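You operate a simulated robot arm through the tools that you are given. There is no shell and no other tool. Be economical: measure what you need, move in short steps, check, and stop when the job is done.

You run a simulated two-armed robot. Do the job below in one go: nothing can be reset, and whatever is moved stays where it is left.

JOB
Carry the purple tray with both arms and set it on the top of the winding bench.

The check looks at the end state, three seconds after you hand in, the way a careful person would. Anything else that was tipped, shoved, dropped, spilled or broken makes it a failure.

ROBOT AND FRAMES
Two 6-joint arms with two-finger grippers on one trunk, on a base that drives. Base frame: it is fixed to the floor where the robot stands at the start and does not move with it; the origin is under the middle of the robot, x ahead of it, y to its left, z up; the surface under the hand at the start is at about z = 0.8. Units: m, rad, N and s.
The left shoulder is at the start at [0.06, 0.143, 0.9], the right one opposite. With the tool pointing down near the work surface each hand reaches from about 0.32 to 0.72 m from the robot's upright axis, wherever it stands, measured 20 degrees to its own side. Places, roughly: purple tray (36x22x8 cm) [0.6, 0.1, 0.8]; top of the winding bench [0.8, -2.3, 0.8]. Payload 2.45 kg a hand.
The tool frame of a hand sits at the grasp point between the pads (the TCP): z along the fingers, y along the line on which they close. The tips reach 0.026 m beyond it. Largest opening 0.096 m; the body of the gripper starts 0.069 m behind the TCP.
Orientation is told as [roll, pitch, yaw] about the base's x, y, z axes, in that order, counted from this pose: with the fingers straight down and closing along the base's y, the tool's x points along the base's -x, its y along +y and its z along -z.

CONTROLS
- The arms move only by the tool apply_moves. It takes "left_increments", "right_increments" or both (then of equal length, played together; a hand with none holds still); each is a list of rows, each an object of numbers (a shift or turn left out is 0, a gripper value left out holds the last): "hand": the gripper command, from -1 (shut) to 1 (fully open), values between in proportion; "dx", "dy", "dz": the shift along the tool's x, y, z in m; "rx", "ry", "rz": the turn, a rotation vector about the tool's x, y, z in rad. In form: [{"hand": .., "dx": .., "dy": .., "dz": .., "rx": .., "ry": .., "rz": ..}, ...]. A call has 1 to 20 rows; each row shifts and turns the commanded pose from where the row before left it, along the tool's axes as they then stand. Each row takes 0.2 s and may step no farther than 0.05 m and 0.15 rad from the row before; otherwise, or with a gripper value out of range, the whole call is refused. Where a pose cannot be reached the arm comes as near as it can. A force on the tool above 40 N (or 10 N above the force at the start of the call, whichever is more), or a blocked arm, ends the call early, and 0.2 s more pass. The fingers move at their own pace and stop on an object; they squeeze with about 33 N. The grip force told is the motor's: it shows also when the fingers shut on nothing. Time passes only in rows, and 0.2 s behind the last, so rows that do not move let the fingers close. The reply holds the time, the measured pose of the TCP, the force on the tool along the base axes, the opening and the grip force, in the units named above and with some noise, with the torque about the TCP (base axes, N m) and any sound that the robot's microphone picked up, and new pictures: "views" is both (left out), scene, wrist or none (wrist: the cameras of the hands that moved).
- Cameras (640 x 400 px; columns grow to the right, rows downward): "scene" is now at [0.1321, -0.0067, 1.4976]; the picture's right is [0.01, -1.00, 0.00], its down [-0.81, -0.01, -0.59] and it looks along [0.59, 0.01, -0.81] (base axes); focal length 287 px, centre (320, 200). "left" rides on the left gripper at [0.081, -0.003, -0.098] in its tool frame; the picture's right is [0.04, 1.00, 0.00], its down [-0.73, 0.03, -0.68] and it looks along [-0.68, 0.03, 0.73] (tool axes); focal length 256 px, centre (320, 200). "right" rides on the right gripper at [0.082, 0.003, -0.098] in its tool frame; the picture's right is [-0.04, 1.00, 0.00], its down [-0.73, -0.03, -0.68] and it looks along [-0.68, -0.03, 0.73] (tool axes); focal length 256 px, centre (320, 200). There is no depth. A picture from a camera that has moved, and an enlarged one, comes with that camera's place and axes in the base frame and with its lens. The place of the scene camera against the robot may be out by one fixed shift of up to 0.012 m in any direction.
- slide_trunk(by): slides the trunk up (or, below 0, down) by that many m; the arms and the scene camera ride with it, the base frame stays. It gives what a move gives, with no picture.
- drive_base(legs): drives the robot by 1 to 6 legs, each [ahead, turn to the left] in m and rad, along the robot's own axes; the way and the turn of a leg run together, so that a leg with both is an arc; at most 1.5 m and 3.142 rad a leg. The arms and the cameras ride along, it lands a little off, and it stops where it bumps. It gives what a move gives, and a new picture of the scene camera.
- pan_tilt(pan, tilt): turns the head with the scene camera to pan (to the left, within 1.501 rad either way) and tilt (down, from -0.506 to 1.204), counted from straight ahead of the robot. It gives what a move gives, and a new picture of the scene camera.
- zoom(camera, box): a new picture of the part [left, top, right, bottom] of that camera's present view, enlarged. No time passes.
- job_done(): hands the job in; it is judged then, once.

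Go step by step. Nothing tells you exact positions but the pictures and the camera data: compare them with the known pose of the tool, close in by small moves and look again before you grip or let go. The budget is 120 turns and 260 pictures, counting those below and the enlarged ones. Unless the task says otherwise, let go and move clear before handing in, and close with one line.

The tools are called after "Request:" as name(argument=value, ...) on one line, values as JSON. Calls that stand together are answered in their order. apply_moves: Moves the arms, as the interface text tells. Its arguments: {"type":"object","properties":{"left_increments":{"type":"array"},"right_increments":{"type":"array"},"views":{"type":"string","enum":["both","scene","wrist","none"]}},"required":[]} The other tools are called the same way: slide_trunk (by) slides the trunk up or down; drive_base (legs) drives the base; pan_tilt (pan, tilt) turns the head that bears the scene camera; zoom (camera, box) takes an enlarged picture of a part of a camera's view; job_done () hands the job in.

At the start:

```text
time_s: 0.0
left_tool_pos: [0.4248, 0.2623, 1.0505]
left_tcp_rot: [0.001, -0.001, -0.001]
left_wrist_force: [0.0, 0.2, -0.5]
left_ft_torque: [0.01, 0.02, 0.0]
left_width: 0.096
left_grip_force: 0.1
right_tool_pos: [0.4825, -0.1496, 1.0698]
right_tcp_rot: [0.0, -0.001, 0.0]
right_wrist_force: [-0.3, -0.5, -0.5]
right_ft_torque: [0.0, -0.05, 0.01]
right_width: 0.0957
right_grip_force: 0.1
trunk travel left (down, up): [-0.525, 0.065]
robot x, y, heading: [-0.0021, 0.0022, 0.001]
head pan, tilt: [0.012, 0.942]
```

scene: 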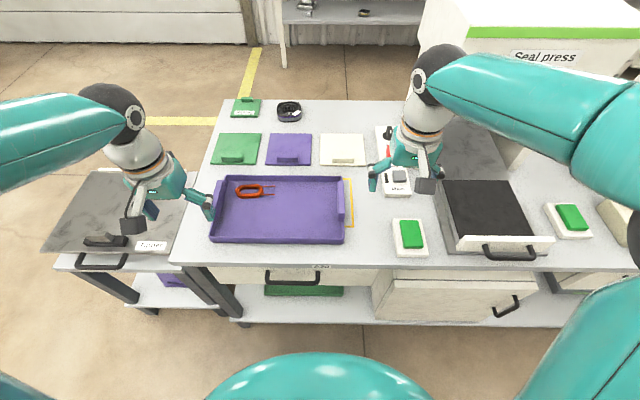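
right: 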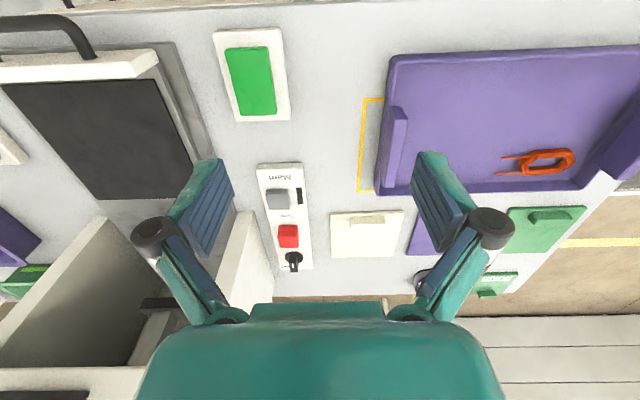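
left: 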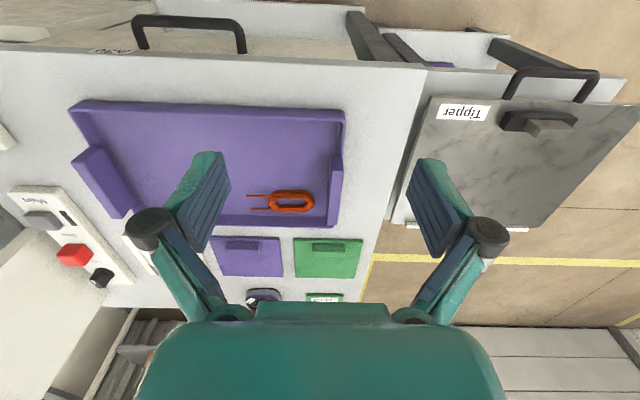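

I see the purple tray on the bench with an orange tool lying in it and grip tabs at its short ends. I'll look closer at the tray and its ends.

Request:
zoom(camera="scene", box=[190, 160, 370, 260])

Request:
zoom(camera="right", box=[340, 20, 640, 210])

Request:
zoom(camera="left", box=[50, 80, 370, 280])

```text
3.56 times, centred on (280, 210) of scene
camera zoom: at [0.1321, -0.0067, 1.4976], right [0.01, -1.0, 0.0], down [-0.81, -0.01, -0.59], along [0.59, 0.01, -0.81], focal length 1021 px, centre (462, 164)
```

zoom: 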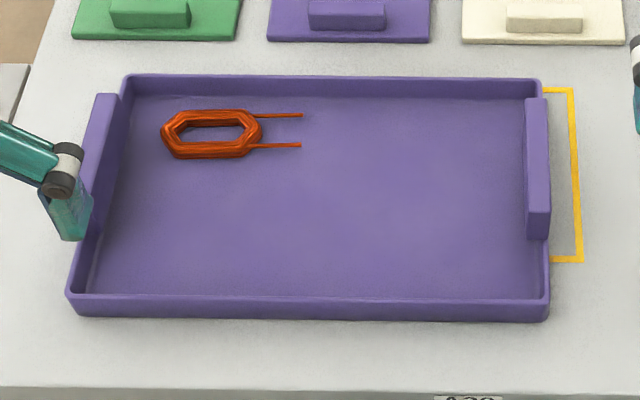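

```text
2.11 times, centred on (490, 115) of right
camera zoom: at [0.4009, -0.1468, 1.1687], right [0.04, 1.0, 0.0], down [0.73, -0.03, 0.68], along [0.68, -0.03, -0.73], focal length 539 px, centre (-38, 379)
```

zoom: 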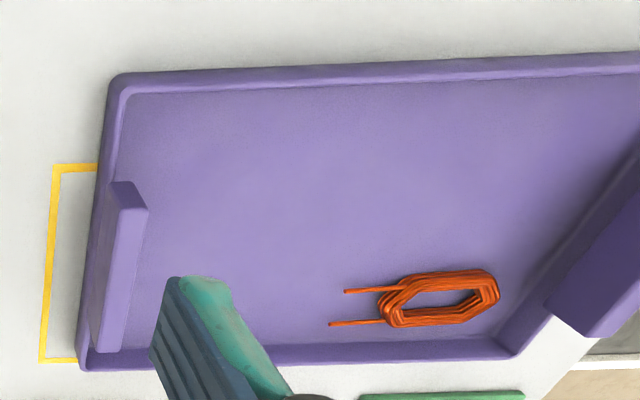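

```text
2.00 times, centred on (210, 180) of left
camera zoom: at [0.3435, 0.2595, 1.1487], right [-0.04, 1.0, 0.0], down [0.73, 0.03, 0.68], along [0.68, 0.03, -0.73], focal length 512 px, centre (540, 240)
```

zoom: 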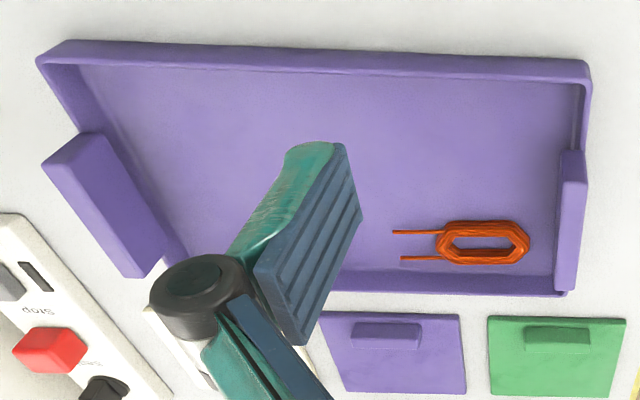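

The tray's base spans about x 0.494–0.714, y -0.065–0.294, with handles near y≈-0.056 and 0.285, x≈0.60. Before gripping I'll look at the destination and the route.

Request:
pan_tilt(pan=-1.25, tilt=0.45)

Request:
pan_tilt(pan=-0.7, tilt=0.6)

```text
time_s: 1.4
left_tool_pos: [0.4244, 0.2622, 1.0511]
left_tcp_rot: [0.0, 0.0, -0.001]
left_wrist_force: [0.5, -0.9, 0.8]
left_ft_torque: [0.0, -0.02, -0.03]
left_width: 0.0959
left_grip_force: 0.0
right_tool_pos: [0.4808, -0.1493, 1.0708]
right_tcp_rot: [-0.001, -0.002, -0.003]
right_wrist_force: [-0.6, -0.5, 0.1]
right_ft_torque: [-0.01, 0.01, 0.02]
right_width: 0.0958
right_grip_force: 0.0
trunk travel left (down, up): [-0.525, 0.065]
robot x, y, heading: [0.0006, 0.0007, -0.002]
head pan, tilt: [-1.25, 0.45]
camera scene: at [0.0882, -0.0948, 1.5391], right [-0.95, -0.32, 0.0], down [-0.14, 0.41, -0.9], along [0.28, -0.85, -0.44], focal length 287 px, centre (320, 200)
```

scene: 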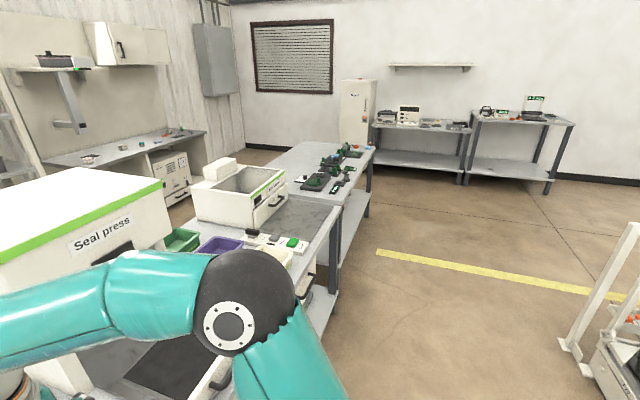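

```text
time_s: 2.4
left_tool_pos: [0.4242, 0.2616, 1.0487]
left_tcp_rot: [0.0, 0.0, -0.002]
left_wrist_force: [0.0, 0.8, -0.1]
left_ft_torque: [-0.01, 0.0, 0.04]
left_width: 0.0958
left_grip_force: 0.1
right_tool_pos: [0.4818, -0.1494, 1.0711]
right_tcp_rot: [-0.001, -0.001, -0.001]
right_wrist_force: [-0.6, 0.6, 0.5]
right_ft_torque: [-0.01, 0.01, -0.01]
right_width: 0.0959
right_grip_force: 0.1
trunk travel left (down, up): [-0.525, 0.065]
robot x, y, heading: [-0.0009, 0.0007, -0.001]
head pan, tilt: [-0.7, 0.6]
camera scene: at [0.1266, -0.0646, 1.5255], right [-0.64, -0.76, 0.0], down [-0.43, 0.36, -0.82], along [0.63, -0.53, -0.57], focal length 287 px, centre (320, 200)
```

scene: 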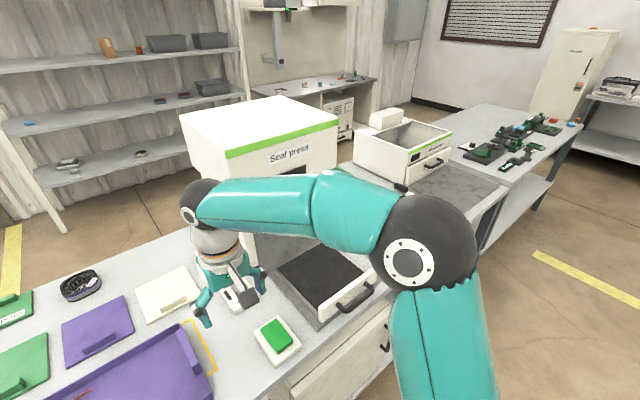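

The winding bench seems to be the far table with the green machines. I'll look at it enlarged.

Request:
pan_tilt(pan=-1.25, tilt=0.45)

Request:
zoom(camera="scene", box=[180, 120, 400, 260])

```text
time_s: 3.4
left_tool_pos: [0.4248, 0.2637, 1.0501]
left_tcp_rot: [0.0, 0.0, -0.003]
left_wrist_force: [0.4, -0.3, 0.1]
left_ft_torque: [0.02, 0.01, 0.03]
left_width: 0.096
left_grip_force: 0.1
right_tool_pos: [0.4815, -0.149, 1.0706]
right_tcp_rot: [0.0, 0.0, -0.001]
right_wrist_force: [-0.4, 0.1, -0.6]
right_ft_torque: [0.02, 0.02, -0.02]
right_width: 0.096
right_grip_force: 0.1
trunk travel left (down, up): [-0.525, 0.065]
robot x, y, heading: [-0.0002, 0.0032, -0.002]
head pan, tilt: [-1.25, 0.45]
camera scene: at [0.0882, -0.0948, 1.5391], right [-0.95, -0.32, 0.0], down [-0.14, 0.41, -0.9], along [0.28, -0.85, -0.44], focal length 287 px, centre (320, 200)
```

scene: 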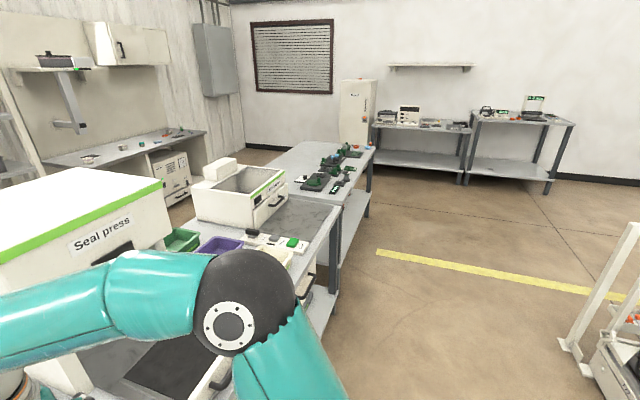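

```text
2.86 times, centred on (290, 190) of scene
camera zoom: at [0.0882, -0.0948, 1.5391], right [-0.95, -0.32, 0.0], down [-0.14, 0.41, -0.9], along [0.28, -0.85, -0.44], focal length 821 px, centre (406, 229)
```

zoom: 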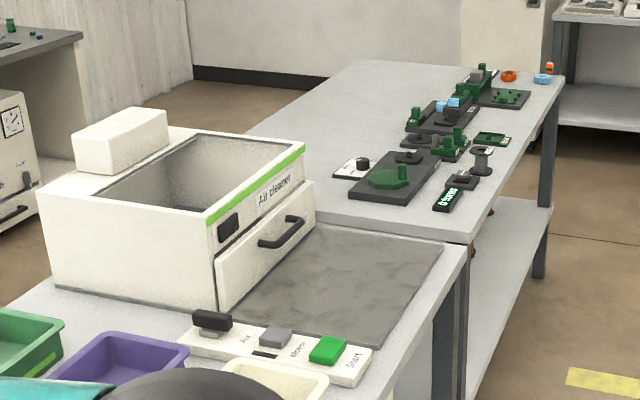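

The bench spans roughly x 0.42–1.14, y -1.5 to -2.8, with machines mostly in its front-middle. I'll back off and drive over empty-handed for a proper look at where a tray fits.

Request:
drive_base(legs=[[-0.45, 0], [0, -1.571], [1.5, 0], [0.6, 0]])

Request:
drive_base(legs=[[0, 1.571]])

Request:
pan_tilt(pan=0.0, tilt=0.6)

```text
time_s: 9.5
left_tool_pos: [-0.0815, -0.3509, 1.0515]
left_tcp_rot: [0.001, 0.002, -1.317]
left_wrist_force: [-0.3, -0.3, -0.5]
left_ft_torque: [0.06, -0.05, 0.02]
left_width: 0.0962
left_grip_force: 0.1
right_tool_pos: [-0.4644, -0.5109, 1.0712]
right_tcp_rot: [0.004, 0.002, -1.316]
right_wrist_force: [-0.6, 0.0, -1.1]
right_ft_torque: [0.01, -0.06, 0.0]
right_width: 0.0959
right_grip_force: 0.1
trunk travel left (down, up): [-0.525, 0.065]
robot x, y, heading: [-0.3896, 0.0112, -1.351]
head pan, tilt: [-1.25, 0.45]
stopped in leg 2: the robot was blocked; the commanded pose is now the measured one
camera scene: at [-0.4614, -0.1059, 1.5387], right [-0.52, 0.86, 0.0], down [0.37, 0.23, -0.9], along [-0.77, -0.46, -0.44], focal length 287 px, centre (320, 200)
```

scene: 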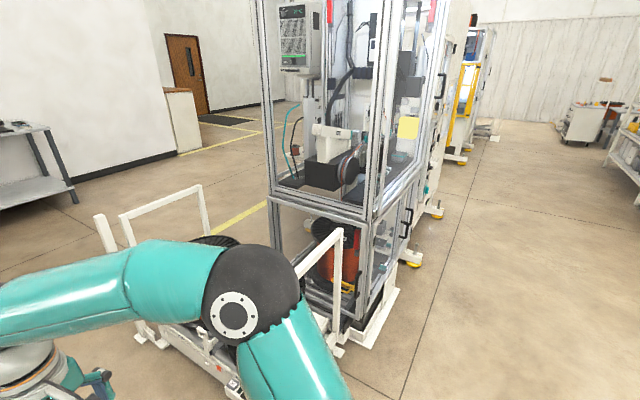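

```text
time_s: 13.1
left_tool_pos: [0.0538, 0.1985, 1.0507]
left_tcp_rot: [-0.001, 0.003, -0.055]
left_wrist_force: [-0.3, 0.3, 0.1]
left_ft_torque: [-0.04, 0.01, 0.0]
left_width: 0.096
left_grip_force: 0.1
right_tool_pos: [0.0888, -0.216, 1.0735]
right_tcp_rot: [-0.002, 0.0, -0.052]
right_wrist_force: [0.2, 0.3, -0.8]
right_ft_torque: [-0.03, 0.05, 0.0]
right_width: 0.0962
right_grip_force: 0.0
trunk travel left (down, up): [-0.525, 0.065]
robot x, y, heading: [-0.3916, -0.0432, -0.054]
head pan, tilt: [-1.25, 0.45]
stopped in leg 1: the robot was blocked; the commanded pose is now the measured one
camera scene: at [-0.3074, -0.1378, 1.5392], right [-0.96, -0.27, 0.0], down [-0.12, 0.42, -0.9], along [0.24, -0.87, -0.43], focal length 287 px, centre (320, 200)
```

scene: 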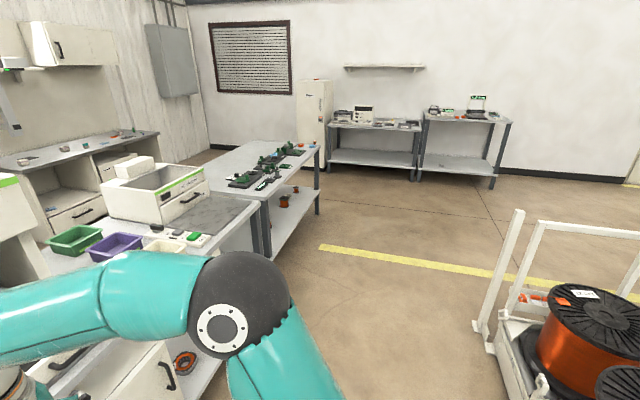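

```text
time_s: 14.6
left_tool_pos: [0.0514, 0.1976, 1.0536]
left_tcp_rot: [0.0, 0.0, -0.055]
left_wrist_force: [-0.8, 0.2, 0.5]
left_ft_torque: [-0.02, -0.02, 0.05]
left_width: 0.096
left_grip_force: 0.0
right_tool_pos: [0.0886, -0.2181, 1.0736]
right_tcp_rot: [0.0, -0.001, -0.053]
right_wrist_force: [-0.3, -0.4, -0.7]
right_ft_torque: [-0.01, 0.0, -0.01]
right_width: 0.096
right_grip_force: 0.1
trunk travel left (down, up): [-0.525, 0.065]
robot x, y, heading: [-0.3935, -0.0393, -0.057]
head pan, tilt: [0.0, 0.6]
camera scene: at [-0.2451, -0.0571, 1.5255], right [-0.05, -1.0, 0.0], down [-0.56, 0.03, -0.82], along [0.82, -0.04, -0.57], focal length 287 px, centre (320, 200)
```

scene: 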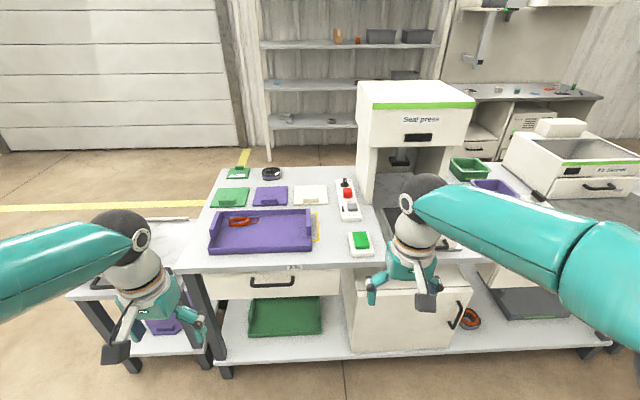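

The turn was blocked at both ends by something I haven't seen. I'll look to both sides and down before moving the base again.

Request:
pan_tilt(pan=1.5, tilt=0.7)

Request:
pan_tilt(pan=-1.5, tilt=0.7)

```text
time_s: 16.2
left_tool_pos: [0.0519, 0.1973, 1.0529]
left_tcp_rot: [0.001, 0.0, -0.056]
left_wrist_force: [1.0, 0.8, -0.2]
left_ft_torque: [-0.01, 0.01, 0.02]
left_width: 0.0959
left_grip_force: 0.0
right_tool_pos: [0.0879, -0.2175, 1.073]
right_tcp_rot: [0.0, 0.001, -0.052]
right_wrist_force: [0.9, 0.5, -1.1]
right_ft_torque: [0.02, -0.03, -0.02]
right_width: 0.0958
right_grip_force: 0.1
trunk travel left (down, up): [-0.525, 0.065]
robot x, y, heading: [-0.3954, -0.0418, -0.055]
head pan, tilt: [1.499, 0.7]
camera scene: at [-0.3228, 0.0319, 1.5169], right [0.99, -0.12, 0.0], down [-0.08, -0.64, -0.76], along [0.09, 0.76, -0.64], focal length 287 px, centre (320, 200)
```

scene: 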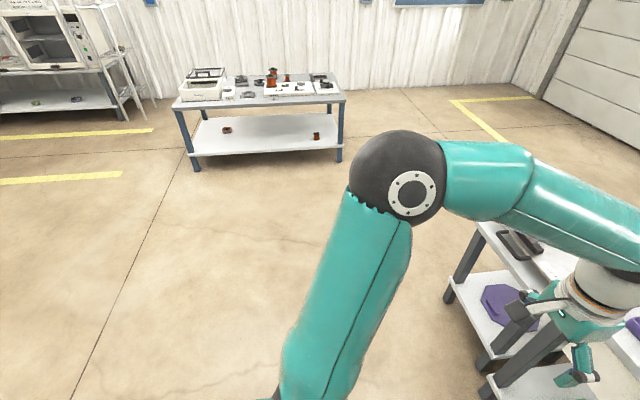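

```text
time_s: 18.8
left_tool_pos: [0.0521, 0.1961, 1.053]
left_tcp_rot: [0.0, 0.0, -0.053]
left_wrist_force: [0.3, -0.4, 0.3]
left_ft_torque: [-0.04, 0.03, -0.04]
left_width: 0.0961
left_grip_force: 0.1
right_tool_pos: [0.0879, -0.2173, 1.0726]
right_tcp_rot: [0.001, 0.0, -0.053]
right_wrist_force: [0.3, -0.5, 0.7]
right_ft_torque: [-0.03, -0.01, 0.01]
right_width: 0.0959
right_grip_force: 0.2
trunk travel left (down, up): [-0.525, 0.065]
robot x, y, heading: [-0.3935, -0.0401, -0.055]
head pan, tilt: [-1.499, 0.7]
camera scene: at [-0.3317, -0.1373, 1.5169], right [-1.0, -0.02, 0.0], down [-0.01, 0.64, -0.76], along [0.01, -0.76, -0.64], focal length 287 px, centre (320, 200)
```

scene: 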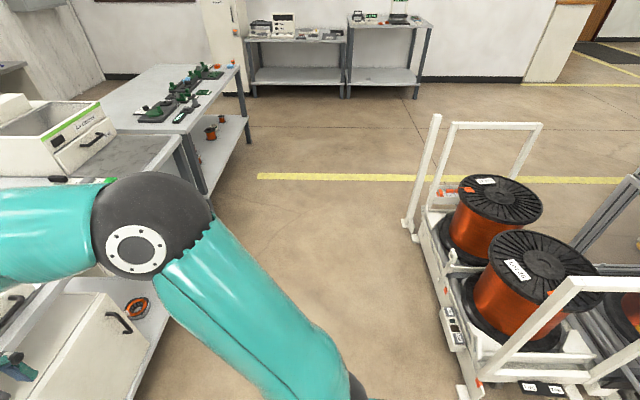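

No obstacle lies close by: the spool cart is at x<-0.95 and the bench edge at 0.43, so the stop may have come from the long turn itself. I'll test with a short turn.

Request:
drive_base(legs=[[0, 0.2]])

```text
time_s: 20.0
left_tool_pos: [-0.0054, 0.2801, 1.051]
left_tcp_rot: [-0.002, 0.001, 0.144]
left_wrist_force: [-0.6, 0.3, 0.1]
left_ft_torque: [-0.04, 0.03, 0.02]
left_width: 0.0963
left_grip_force: 0.0
right_tool_pos: [0.1129, -0.1183, 1.0727]
right_tcp_rot: [0.0, -0.001, 0.147]
right_wrist_force: [0.5, 0.1, -0.5]
right_ft_torque: [-0.01, -0.06, 0.0]
right_width: 0.0958
right_grip_force: 0.1
trunk travel left (down, up): [-0.525, 0.065]
robot x, y, heading: [-0.3942, -0.0485, 0.149]
head pan, tilt: [-1.499, 0.7]
camera scene: at [-0.3155, -0.1307, 1.517], right [-0.98, -0.22, 0.0], down [-0.14, 0.63, -0.77], along [0.17, -0.75, -0.64], focal length 287 px, centre (320, 200)
```

scene: 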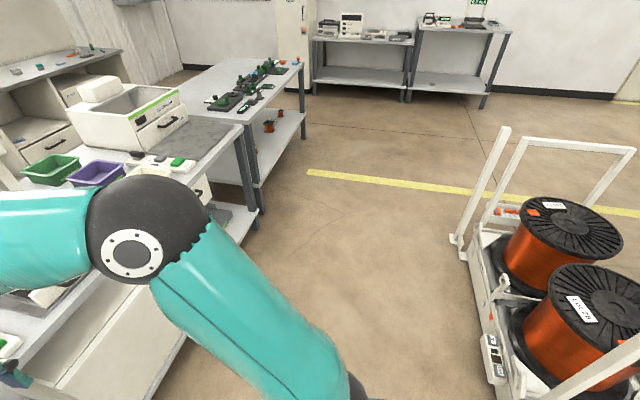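

Turning freely here, so the stop was only from the long turn. I'll go in smaller legs to face down the aisle, then on to the bench.

Request:
drive_base(legs=[[0, -0.6], [0, -0.6], [0, -0.5], [1.0, 0], [1.0, 0]])

Request:
pan_tilt(pan=1.2, tilt=0.6)

```text
time_s: 24.8
left_tool_pos: [0.0183, -0.3497, 1.0543]
left_tcp_rot: [0.001, 0.001, -1.189]
left_wrist_force: [-0.7, -0.4, 0.2]
left_ft_torque: [0.06, -0.08, 0.0]
left_width: 0.096
left_grip_force: 0.0
right_tool_pos: [-0.3409, -0.5589, 1.0745]
right_tcp_rot: [0.002, -0.002, -1.187]
right_wrist_force: [-0.3, -0.6, -0.1]
right_ft_torque: [0.0, -0.04, -0.02]
right_width: 0.096
right_grip_force: 0.0
trunk travel left (down, up): [-0.525, 0.065]
robot x, y, heading: [-0.3377, -0.0266, -1.197]
head pan, tilt: [-1.499, 0.7]
stopped in leg 3: the robot was blocked; the commanded pose is now the measured one
camera scene: at [-0.4018, -0.1322, 1.5166], right [-0.43, 0.9, 0.0], down [0.58, 0.28, -0.76], along [-0.69, -0.33, -0.65], focal length 287 px, centre (320, 200)
```

scene: 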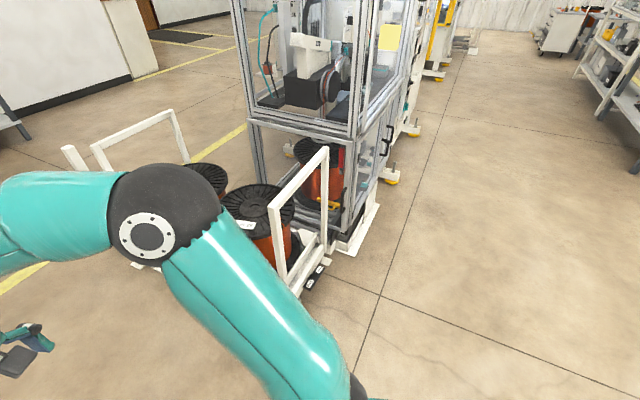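

```text
time_s: 27.2
left_tool_pos: [0.0216, -0.3491, 1.0535]
left_tcp_rot: [-0.001, -0.001, -1.187]
left_wrist_force: [0.3, 0.1, 0.4]
left_ft_torque: [0.0, -0.01, 0.06]
left_width: 0.0958
left_grip_force: 0.0
right_tool_pos: [-0.3382, -0.5578, 1.0737]
right_tcp_rot: [0.0, -0.004, -1.185]
right_wrist_force: [0.1, -0.2, -0.4]
right_ft_torque: [0.01, 0.03, 0.03]
right_width: 0.0961
right_grip_force: 0.0
trunk travel left (down, up): [-0.525, 0.065]
robot x, y, heading: [-0.3453, -0.0293, -1.201]
head pan, tilt: [1.201, 0.6]
camera scene: at [-0.2336, -0.0936, 1.5255], right [0.0, -1.0, 0.0], down [-0.57, 0.0, -0.82], along [0.82, 0.0, -0.57], focal length 287 px, centre (320, 200)
```

scene: 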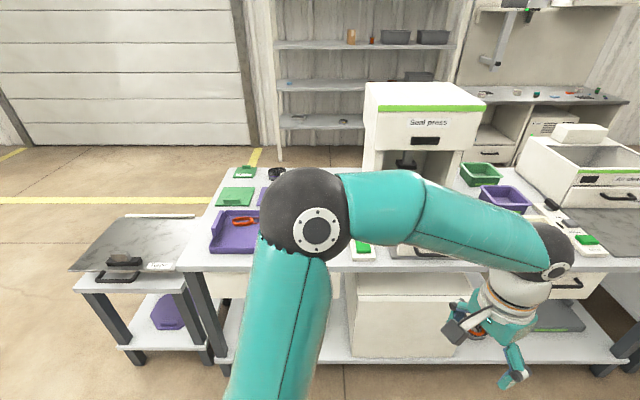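

Blocked again at -1.2 and nudged towards +x, so something close and low may be on the -x side. I'll look steeply down on both sides.

Request:
pan_tilt(pan=-1.5, tilt=1.2)

Request:
pan_tilt(pan=0.0, tilt=1.1)

Request:
pan_tilt(pan=1.5, tilt=1.2)

```text
time_s: 29.6
left_tool_pos: [0.0224, -0.3493, 1.053]
left_tcp_rot: [0.0, 0.0, -1.188]
left_wrist_force: [0.6, 0.5, -0.7]
left_ft_torque: [0.02, 0.01, 0.01]
left_width: 0.0958
left_grip_force: 0.0
right_tool_pos: [-0.3382, -0.5585, 1.0739]
right_tcp_rot: [0.0, -0.003, -1.186]
right_wrist_force: [-0.5, -0.1, -0.7]
right_ft_torque: [-0.02, -0.02, 0.04]
right_width: 0.096
right_grip_force: 0.1
trunk travel left (down, up): [-0.525, 0.065]
robot x, y, heading: [-0.3415, -0.0308, -1.204]
head pan, tilt: [-1.499, 1.201]
camera scene: at [-0.3725, -0.1175, 1.4809], right [-0.43, 0.9, 0.0], down [0.84, 0.4, -0.36], along [-0.33, -0.15, -0.93], focal length 287 px, centre (320, 200)
```

scene: 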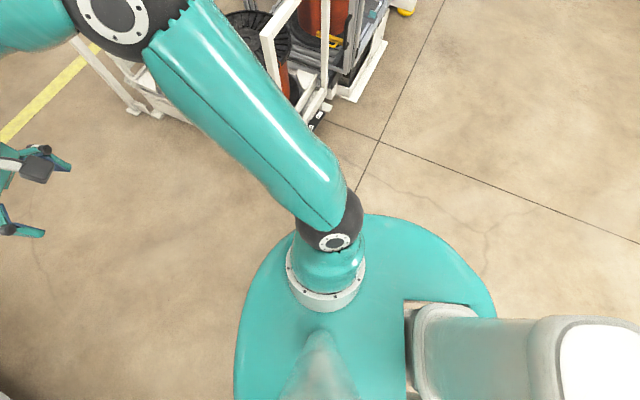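

```text
time_s: 31.2
left_tool_pos: [0.0222, -0.3494, 1.0527]
left_tcp_rot: [0.0, 0.001, -1.189]
left_wrist_force: [0.8, -0.2, 0.5]
left_ft_torque: [0.02, 0.01, -0.03]
left_width: 0.0959
left_grip_force: 0.1
right_tool_pos: [-0.3386, -0.5576, 1.0737]
right_tcp_rot: [0.0, -0.001, -1.184]
right_wrist_force: [-0.2, 0.0, 0.7]
right_ft_torque: [-0.01, 0.0, -0.01]
right_width: 0.096
right_grip_force: 0.1
trunk travel left (down, up): [-0.525, 0.065]
robot x, y, heading: [-0.3457, -0.03, -1.201]
head pan, tilt: [0.0, 1.1]
camera scene: at [-0.2992, -0.1524, 1.4869], right [-0.93, -0.36, 0.0], down [-0.32, 0.83, -0.45], along [0.16, -0.42, -0.89], focal length 287 px, centre (320, 200)
```

scene: 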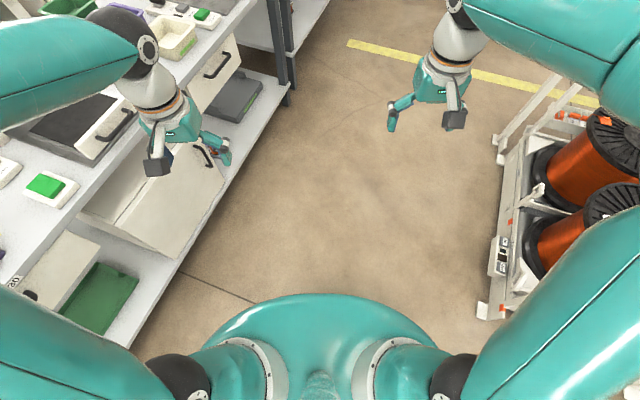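

```text
time_s: 32.8
left_tool_pos: [0.0212, -0.3488, 1.0538]
left_tcp_rot: [0.0, 0.0, -1.188]
left_wrist_force: [1.2, -0.9, 0.3]
left_ft_torque: [0.01, -0.02, -0.02]
left_width: 0.0957
left_grip_force: 0.1
right_tool_pos: [-0.3379, -0.5584, 1.074]
right_tcp_rot: [0.0, -0.001, -1.184]
right_wrist_force: [-0.5, 0.1, -0.5]
right_ft_torque: [0.0, -0.01, -0.04]
right_width: 0.096
right_grip_force: 0.0
trunk travel left (down, up): [-0.525, 0.065]
robot x, y, heading: [-0.3437, -0.0289, -1.2]
head pan, tilt: [1.499, 1.201]
camera scene: at [-0.2685, -0.0772, 1.4809], right [0.29, -0.96, 0.0], down [-0.89, -0.27, -0.36], along [0.35, 0.11, -0.93], focal length 287 px, centre (320, 200)
```

scene: 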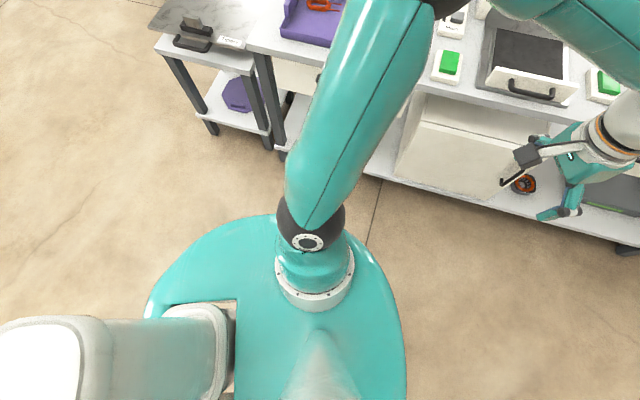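

Nothing touches the round base or arms here. I'll just try the remaining turn on its own.

Request:
drive_base(legs=[[0, -0.37]])

```text
time_s: 34.4
left_tool_pos: [-0.1172, -0.4599, 1.053]
left_tcp_rot: [0.001, 0.0, -1.556]
left_wrist_force: [-0.3, 0.4, 0.3]
left_ft_torque: [0.05, 0.02, 0.0]
left_width: 0.096
left_grip_force: 0.1
right_tool_pos: [-0.5285, -0.5244, 1.0751]
right_tcp_rot: [0.0, 0.0, -1.553]
right_wrist_force: [0.5, -0.1, 0.4]
right_ft_torque: [0.02, 0.03, 0.01]
right_width: 0.0959
right_grip_force: 0.0
trunk travel left (down, up): [-0.525, 0.065]
robot x, y, heading: [-0.3234, -0.0271, -1.57]
head pan, tilt: [1.499, 1.201]
camera scene: at [-0.2729, -0.1021, 1.4809], right [-0.07, -1.0, 0.0], down [-0.93, 0.06, -0.36], along [0.36, -0.02, -0.93], focal length 287 px, centre (320, 200)
```

scene: 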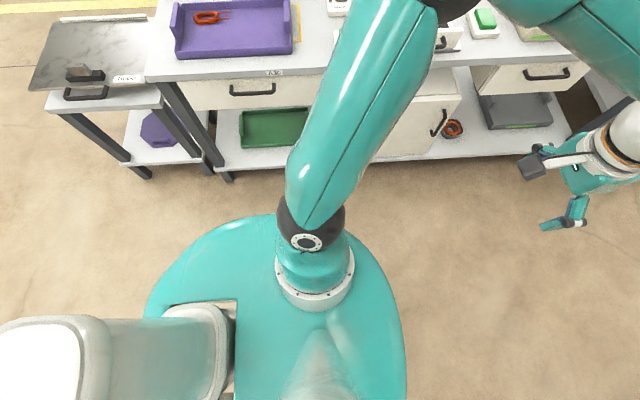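

That worked, so short turns per call are fine. Now driving along the aisle in front of the winding bench.

Request:
drive_base(legs=[[1.0, 0]])

Request:
drive_base(legs=[[1.1, 0]])

Request:
pan_tilt(pan=1.4, tilt=0.6)

```text
time_s: 39.6
left_tool_pos: [-0.1201, -1.454, 1.0542]
left_tcp_rot: [0.0, 0.0, -1.562]
left_wrist_force: [-0.6, -0.3, -0.1]
left_ft_torque: [0.0, 0.01, 0.01]
left_width: 0.0961
left_grip_force: 0.0
right_tool_pos: [-0.5321, -1.5162, 1.075]
right_tcp_rot: [-0.001, -0.001, -1.56]
right_wrist_force: [0.3, -0.7, 0.1]
right_ft_torque: [0.0, -0.01, 0.02]
right_width: 0.0964
right_grip_force: 0.0
trunk travel left (down, up): [-0.525, 0.065]
robot x, y, heading: [-0.3298, -1.0255, -1.572]
head pan, tilt: [1.499, 1.201]
camera scene: at [-0.2737, -1.0965, 1.4809], right [-0.07, -1.0, 0.0], down [-0.93, 0.07, -0.36], along [0.36, -0.03, -0.93], focal length 287 px, centre (320, 200)
```

scene: 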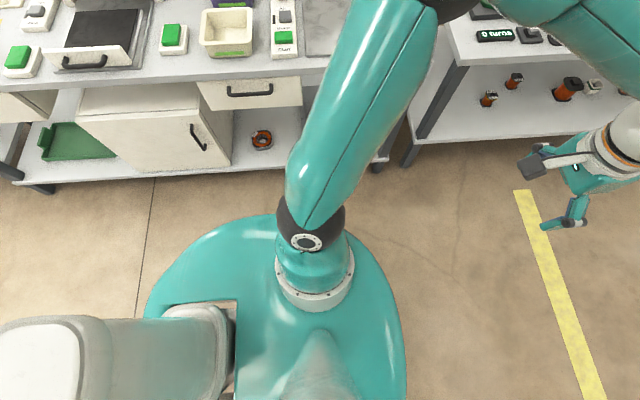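

```text
time_s: 45.4
left_tool_pos: [-0.1034, -2.5651, 1.0543]
left_tcp_rot: [0.001, 0.0, -1.541]
left_wrist_force: [-1.0, -1.0, 0.1]
left_ft_torque: [-0.02, 0.0, -0.01]
left_width: 0.0958
left_grip_force: 0.0
right_tool_pos: [-0.5146, -2.6355, 1.0756]
right_tcp_rot: [0.002, 0.0, -1.539]
right_wrist_force: [-0.1, -0.1, -0.3]
right_ft_torque: [0.02, -0.01, 0.03]
right_width: 0.096
right_grip_force: 0.2
trunk travel left (down, up): [-0.525, 0.065]
robot x, y, heading: [-0.3187, -2.1401, -1.559]
head pan, tilt: [1.499, 1.201]
camera scene: at [-0.2644, -2.2104, 1.4809], right [-0.05, -1.0, 0.0], down [-0.93, 0.05, -0.36], along [0.36, -0.02, -0.93], focal length 287 px, centre (320, 200)
```

scene: 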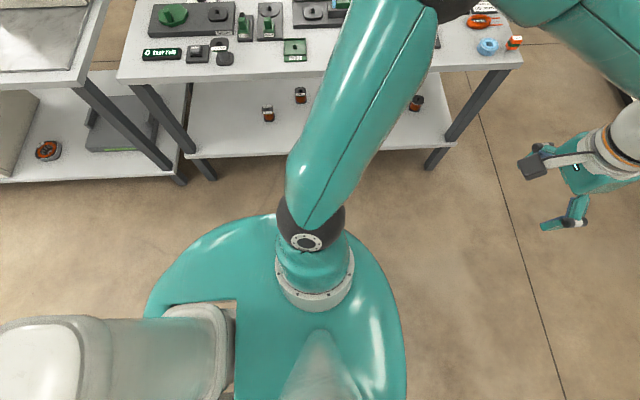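

```text
time_s: 46.4
left_tool_pos: [-0.1042, -2.5649, 1.0545]
left_tcp_rot: [0.0, 0.0, -1.541]
left_wrist_force: [0.2, -0.6, 0.2]
left_ft_torque: [-0.03, 0.01, 0.0]
left_width: 0.096
left_grip_force: 0.1
right_tool_pos: [-0.5152, -2.6352, 1.0757]
right_tcp_rot: [0.001, -0.003, -1.54]
right_wrist_force: [0.9, -0.7, -0.3]
right_ft_torque: [0.01, 0.0, 0.01]
right_width: 0.0963
right_grip_force: 0.0
trunk travel left (down, up): [-0.525, 0.065]
robot x, y, heading: [-0.3175, -2.1393, -1.553]
head pan, tilt: [1.4, 0.6]
camera scene: at [-0.2329, -2.2205, 1.5255], right [-0.15, -0.99, 0.0], down [-0.56, 0.09, -0.82], along [0.81, -0.13, -0.57], focal length 287 px, centre (320, 200)
```

scene: 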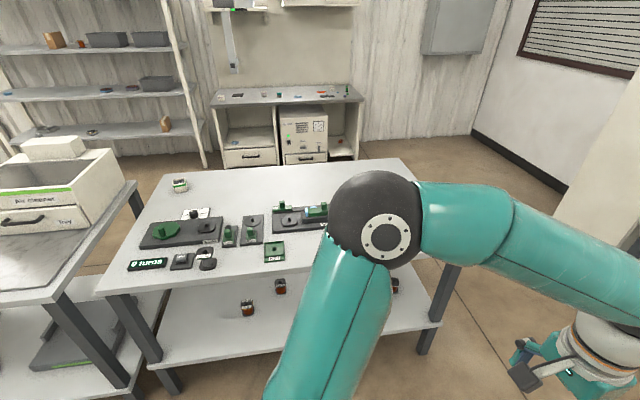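

The rear half of the bench is free, but machines occupy its front. I'll turn to face the bench for an unobstructed view.

Request:
drive_base(legs=[[0, 0.8]])

Request:
drive_base(legs=[[0, 0.6]])

Request:
pan_tilt(pan=0.0, tilt=0.6)

```text
time_s: 49.2
left_tool_pos: [0.1364, -2.2845, 1.0555]
left_tcp_rot: [0.0, 0.0, -0.746]
left_wrist_force: [-0.3, -0.6, 0.4]
left_ft_torque: [0.0, 0.02, -0.02]
left_width: 0.0959
left_grip_force: 0.2
right_tool_pos: [-0.1018, -2.6267, 1.0759]
right_tcp_rot: [-0.001, -0.001, -0.744]
right_wrist_force: [-0.2, -0.4, 0.1]
right_ft_torque: [-0.02, 0.01, 0.0]
right_width: 0.0962
right_grip_force: 0.0
trunk travel left (down, up): [-0.525, 0.065]
robot x, y, heading: [-0.338, -2.1629, -0.762]
head pan, tilt: [1.4, 0.6]
camera scene: at [-0.2279, -2.1593, 1.5255], right [0.59, -0.8, 0.0], down [-0.45, -0.34, -0.82], along [0.66, 0.49, -0.57], focal length 287 px, centre (320, 200)
```

scene: 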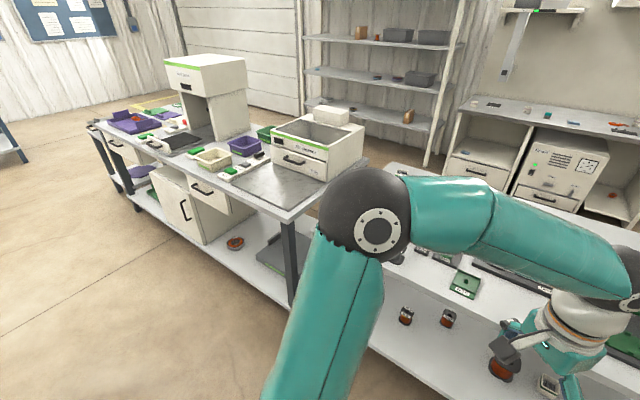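

```text
time_s: 51.4
left_tool_pos: [0.1255, -1.9934, 1.0556]
left_tcp_rot: [0.001, -0.002, -0.149]
left_wrist_force: [-0.6, 0.6, -0.3]
left_ft_torque: [-0.02, -0.01, -0.01]
left_width: 0.0958
left_grip_force: 0.1
right_tool_pos: [0.1231, -2.4103, 1.0763]
right_tcp_rot: [0.0, -0.002, -0.146]
right_wrist_force: [1.6, -0.1, -0.9]
right_ft_torque: [0.03, 0.01, -0.01]
right_width: 0.0959
right_grip_force: 0.1
trunk travel left (down, up): [-0.525, 0.065]
robot x, y, heading: [-0.3427, -2.1847, -0.166]
head pan, tilt: [1.4, 0.6]
camera scene: at [-0.2538, -2.1218, 1.5255], right [0.94, -0.33, 0.0], down [-0.19, -0.53, -0.82], along [0.27, 0.78, -0.57], focal length 287 px, centre (320, 200)
```

scene: 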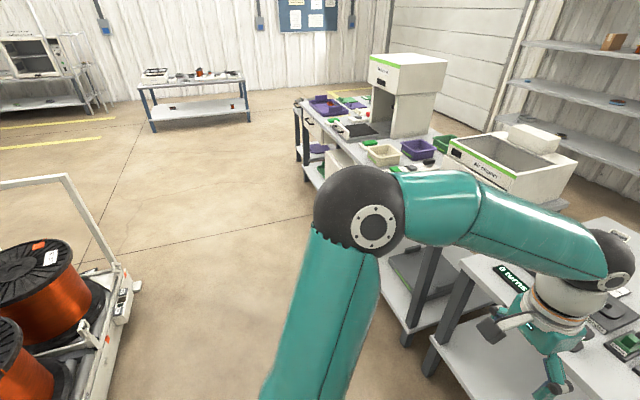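

```text
time_s: 52.9
left_tool_pos: [0.1251, -1.9941, 1.0558]
left_tcp_rot: [0.0, 0.0, -0.151]
left_wrist_force: [0.1, 0.6, -0.8]
left_ft_torque: [-0.04, -0.03, -0.06]
left_width: 0.0958
left_grip_force: 0.0
right_tool_pos: [0.1221, -2.4099, 1.077]
right_tcp_rot: [0.0, 0.001, -0.147]
right_wrist_force: [0.6, 1.2, -0.3]
right_ft_torque: [0.03, -0.01, -0.02]
right_width: 0.0961
right_grip_force: 0.2
trunk travel left (down, up): [-0.525, 0.065]
robot x, y, heading: [-0.3424, -2.1864, -0.164]
head pan, tilt: [0.0, 0.6]
camera scene: at [-0.1962, -2.2201, 1.5255], right [-0.17, -0.99, 0.0], down [-0.56, 0.09, -0.82], along [0.81, -0.14, -0.57], focal length 287 px, centre (320, 200)
```

scene: 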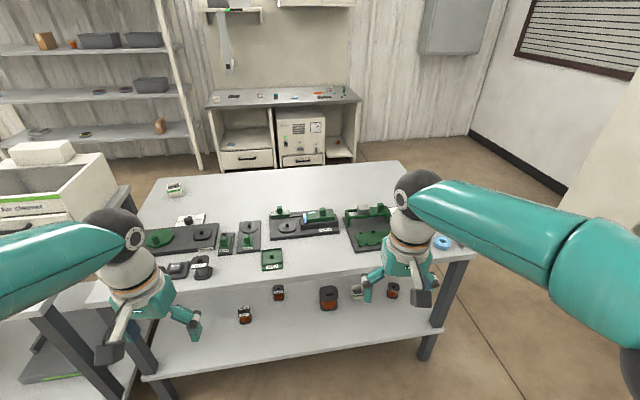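

The rear strip of the bench (x≈0.80–1.13, y≈-2.9 to -1.9) is free and there is about 1.5 m of floor behind it, reachable around the far end. I'll return to the tray, grip it, and bring it round to the rear side.

Request:
pan_tilt(pan=-0.6, tilt=0.4)

Request:
drive_base(legs=[[0, 0.87]])

Request:
drive_base(legs=[[0, 0.86]])

```text
time_s: 53.9
left_tool_pos: [0.1254, -1.9937, 1.0556]
left_tcp_rot: [-0.001, -0.001, -0.151]
left_wrist_force: [0.6, -0.3, 0.3]
left_ft_torque: [0.02, 0.01, 0.04]
left_width: 0.096
left_grip_force: 0.2
right_tool_pos: [0.1213, -2.4093, 1.0765]
right_tcp_rot: [0.0, 0.0, -0.147]
right_wrist_force: [0.1, -0.9, 0.6]
right_ft_torque: [0.01, 0.0, 0.02]
right_width: 0.0959
right_grip_force: 0.0
trunk travel left (down, up): [-0.525, 0.065]
robot x, y, heading: [-0.3428, -2.1874, -0.165]
head pan, tilt: [-0.6, 0.4]
camera scene: at [-0.2166, -2.2696, 1.5437], right [-0.69, -0.72, 0.0], down [-0.28, 0.27, -0.92], along [0.66, -0.64, -0.39], focal length 287 px, centre (320, 200)
```

scene: 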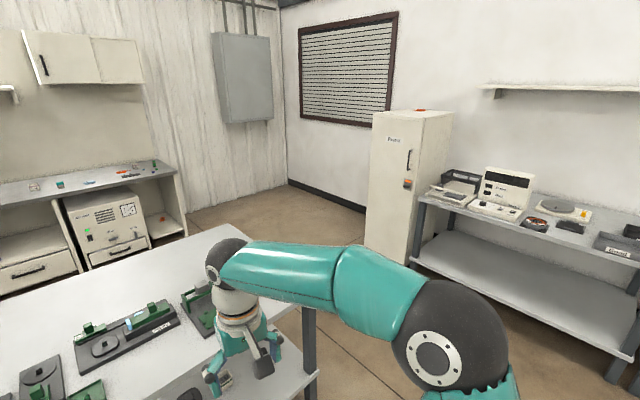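

```text
time_s: 56.8
left_tool_pos: [-0.1827, -1.7081, 1.0561]
left_tcp_rot: [-0.001, 0.0, 0.709]
left_wrist_force: [0.2, 0.5, -0.1]
left_ft_torque: [-0.01, 0.0, -0.02]
left_width: 0.0961
left_grip_force: 0.0
right_tool_pos: [0.1274, -1.9842, 1.0769]
right_tcp_rot: [-0.001, -0.001, 0.711]
right_wrist_force: [-0.4, -0.3, 0.5]
right_ft_torque: [0.02, -0.05, 0.04]
right_width: 0.0962
right_grip_force: 0.0
trunk travel left (down, up): [-0.525, 0.065]
robot x, y, heading: [-0.3202, -2.2136, 0.688]
head pan, tilt: [-0.6, 0.4]
camera scene: at [-0.1828, -2.1754, 1.5437], right [0.09, -1.0, 0.0], down [-0.39, -0.03, -0.92], along [0.92, 0.08, -0.39], focal length 287 px, centre (320, 200)
```

scene: 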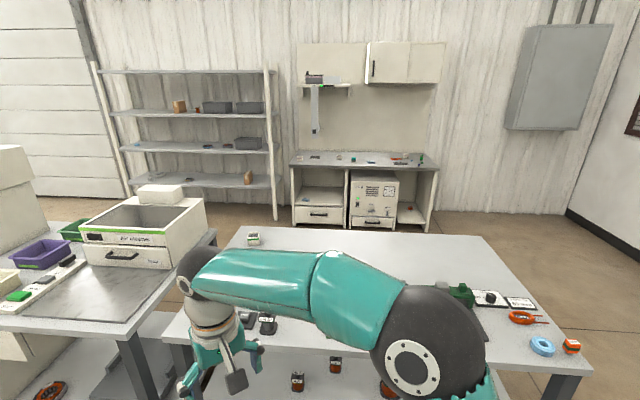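

```text
time_s: 59.7
left_tool_pos: [-0.6178, -1.7816, 1.0569]
left_tcp_rot: [0.0, 0.001, 1.576]
left_wrist_force: [-1.0, 1.2, 0.6]
left_ft_torque: [0.01, 0.01, -0.01]
left_width: 0.0961
left_grip_force: 0.0
right_tool_pos: [-0.2056, -1.7217, 1.0764]
right_tcp_rot: [-0.002, -0.003, 1.577]
right_wrist_force: [0.4, -0.8, 0.0]
right_ft_torque: [0.01, 0.02, 0.03]
right_width: 0.096
right_grip_force: 0.1
trunk travel left (down, up): [-0.525, 0.065]
robot x, y, heading: [-0.2809, -2.2194, 1.543]
head pan, tilt: [-0.6, 0.4]
camera scene: at [-0.2287, -2.0852, 1.5437], right [0.81, -0.59, 0.0], down [-0.23, -0.32, -0.92], along [0.54, 0.75, -0.39], focal length 287 px, centre (320, 200)
```

scene: 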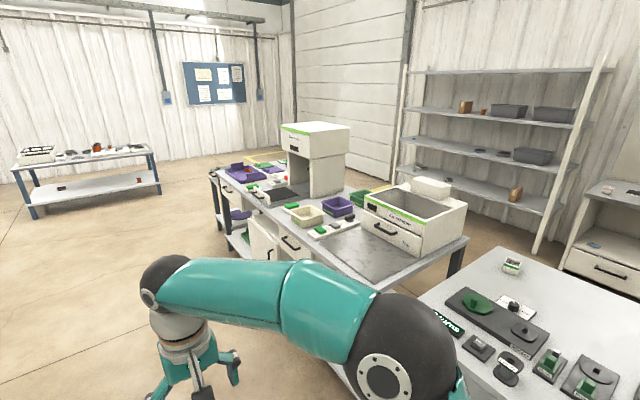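

The far-end corridor (bench end y≈-2.9, fridge front y≈-4.3) is wide enough. Heading back up the aisle to the tray.

Request:
drive_base(legs=[[1.16, 0.05]])

Request:
drive_base(legs=[[1.16, 0]])

Request:
drive_base(legs=[[0, -0.8]])

```text
time_s: 65.7
left_tool_pos: [-0.6448, -0.6478, 1.0563]
left_tcp_rot: [0.0, 0.0, 1.631]
left_wrist_force: [-0.9, -0.3, 0.3]
left_ft_torque: [0.0, 0.05, 0.01]
left_width: 0.096
left_grip_force: 0.0
right_tool_pos: [-0.2369, -0.565, 1.0783]
right_tcp_rot: [0.0, -0.001, 1.634]
right_wrist_force: [0.8, 0.2, 0.2]
right_ft_torque: [-0.02, 0.0, 0.0]
right_width: 0.0959
right_grip_force: 0.0
trunk travel left (down, up): [-0.525, 0.065]
robot x, y, heading: [-0.2867, -1.0639, 1.604]
head pan, tilt: [-0.6, 0.4]
camera scene: at [-0.2403, -0.9304, 1.5437], right [0.84, -0.54, 0.0], down [-0.21, -0.33, -0.92], along [0.5, 0.77, -0.39], focal length 287 px, centre (320, 200)
```

scene: 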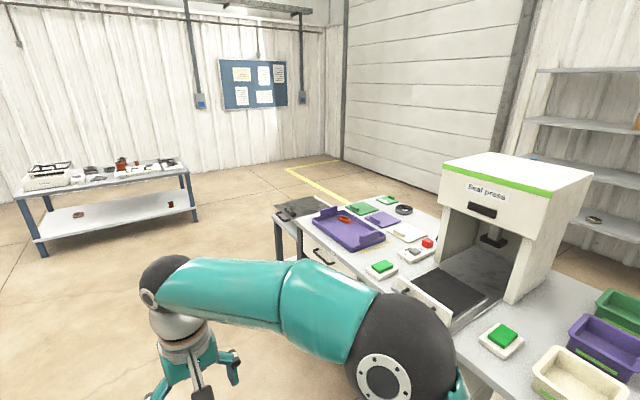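

```text
time_s: 71.7
left_tool_pos: [-0.6777, 0.5088, 1.0578]
left_tcp_rot: [0.0, 0.001, 1.629]
left_wrist_force: [0.4, -0.4, 0.2]
left_ft_torque: [-0.03, 0.0, 0.0]
left_width: 0.0961
left_grip_force: 0.0
right_tool_pos: [-0.2693, 0.5896, 1.0787]
right_tcp_rot: [0.0, -0.002, 1.63]
right_wrist_force: [-0.3, 0.3, 0.2]
right_ft_torque: [0.0, -0.01, 0.0]
right_width: 0.096
right_grip_force: 0.0
trunk travel left (down, up): [-0.525, 0.065]
robot x, y, heading: [-0.3207, 0.0946, 1.597]
head pan, tilt: [-0.6, 0.4]
camera scene: at [-0.2729, 0.2255, 1.5437], right [0.84, -0.54, 0.0], down [-0.21, -0.33, -0.92], along [0.5, 0.77, -0.39], focal length 287 px, centre (320, 200)
```

scene: 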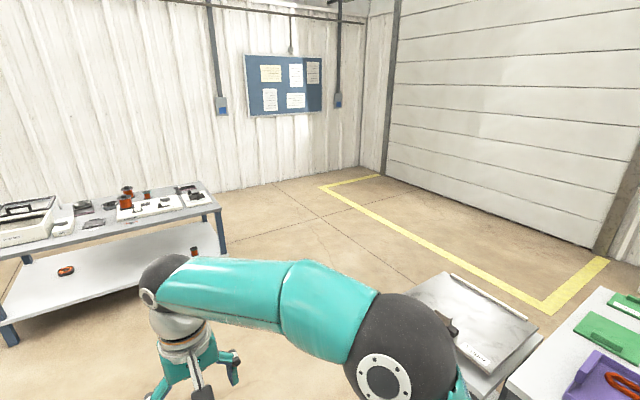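

```text
time_s: 74.4
left_tool_pos: [-0.2674, 0.6385, 1.0576]
left_tcp_rot: [0.0, 0.003, 0.822]
left_wrist_force: [0.7, -0.1, 0.5]
left_ft_torque: [0.01, 0.03, 0.0]
left_width: 0.096
left_grip_force: 0.0
right_tool_pos: [0.074, 0.401, 1.079]
right_tcp_rot: [0.002, -0.002, 0.824]
right_wrist_force: [0.5, -0.7, 1.2]
right_ft_torque: [-0.01, 0.0, -0.03]
right_width: 0.0959
right_grip_force: 0.0
trunk travel left (down, up): [-0.525, 0.065]
robot x, y, heading: [-0.3448, 0.116, 0.797]
head pan, tilt: [-0.6, 0.4]
camera scene: at [-0.2108, 0.1707, 1.5437], right [0.19, -0.98, 0.0], down [-0.38, -0.08, -0.92], along [0.9, 0.18, -0.39], focal length 287 px, centre (320, 200)
```

scene: 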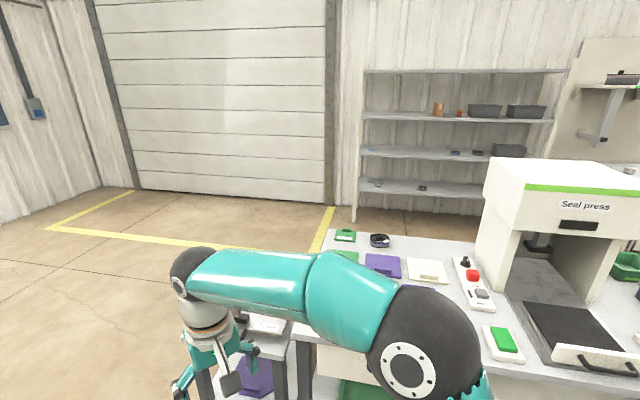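

Almost there. Turning to face the bench, aligned with the tray.

Request:
drive_base(legs=[[0, -0.8]])

Request:
pan_tilt(pan=0.0, tilt=0.9)

```text
time_s: 77.2
left_tool_pos: [0.0824, 0.4286, 1.0568]
left_tcp_rot: [-0.001, 0.002, 0.031]
left_wrist_force: [0.2, 0.8, -0.7]
left_ft_torque: [0.02, -0.02, 0.03]
left_width: 0.0961
left_grip_force: 0.0
right_tool_pos: [0.1527, 0.0194, 1.0792]
right_tcp_rot: [-0.001, 0.0, 0.031]
right_wrist_force: [0.4, 0.2, 0.3]
right_ft_torque: [-0.01, 0.0, 0.03]
right_width: 0.0959
right_grip_force: 0.0
trunk travel left (down, up): [-0.525, 0.065]
robot x, y, heading: [-0.3424, 0.1496, 0.015]
head pan, tilt: [-0.6, 0.4]
camera scene: at [-0.2047, 0.0913, 1.5436], right [-0.56, -0.83, 0.0], down [-0.32, 0.22, -0.92], along [0.76, -0.51, -0.39], focal length 287 px, centre (320, 200)
```

scene: 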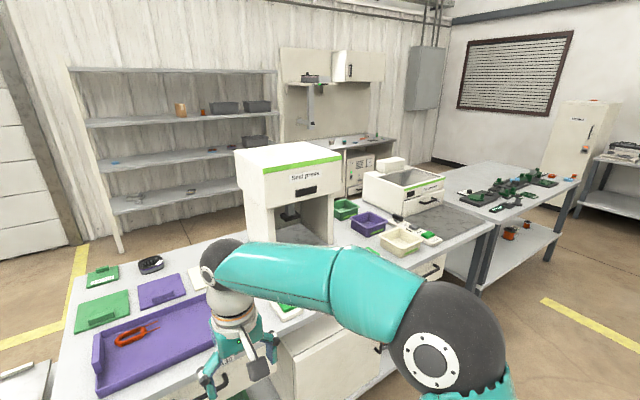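

```text
time_s: 78.2
left_tool_pos: [0.0816, 0.4287, 1.0581]
left_tcp_rot: [0.002, 0.001, 0.03]
left_wrist_force: [0.6, -0.2, 0.0]
left_ft_torque: [0.01, 0.0, 0.01]
left_width: 0.0959
left_grip_force: 0.0
right_tool_pos: [0.1517, 0.0198, 1.0797]
right_tcp_rot: [0.002, -0.002, 0.032]
right_wrist_force: [-0.1, -0.3, 0.1]
right_ft_torque: [-0.01, 0.0, -0.02]
right_width: 0.0962
right_grip_force: 0.1
trunk travel left (down, up): [-0.525, 0.065]
robot x, y, heading: [-0.3427, 0.1503, 0.01]
head pan, tilt: [0.0, 0.901]
camera scene: at [-0.2077, 0.1424, 1.5008], right [0.01, -1.0, 0.0], down [-0.78, -0.01, -0.62], along [0.62, 0.01, -0.78], focal length 287 px, centre (320, 200)
```

scene: 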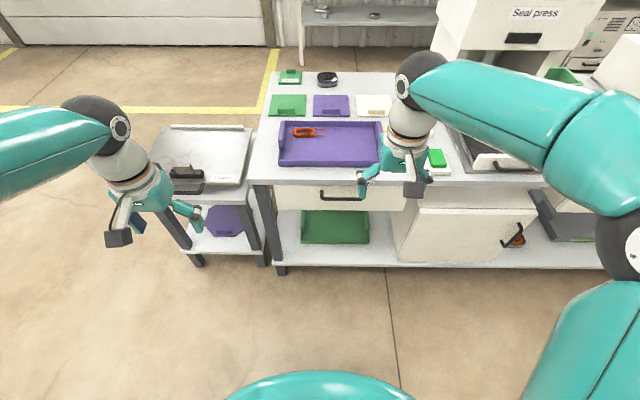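

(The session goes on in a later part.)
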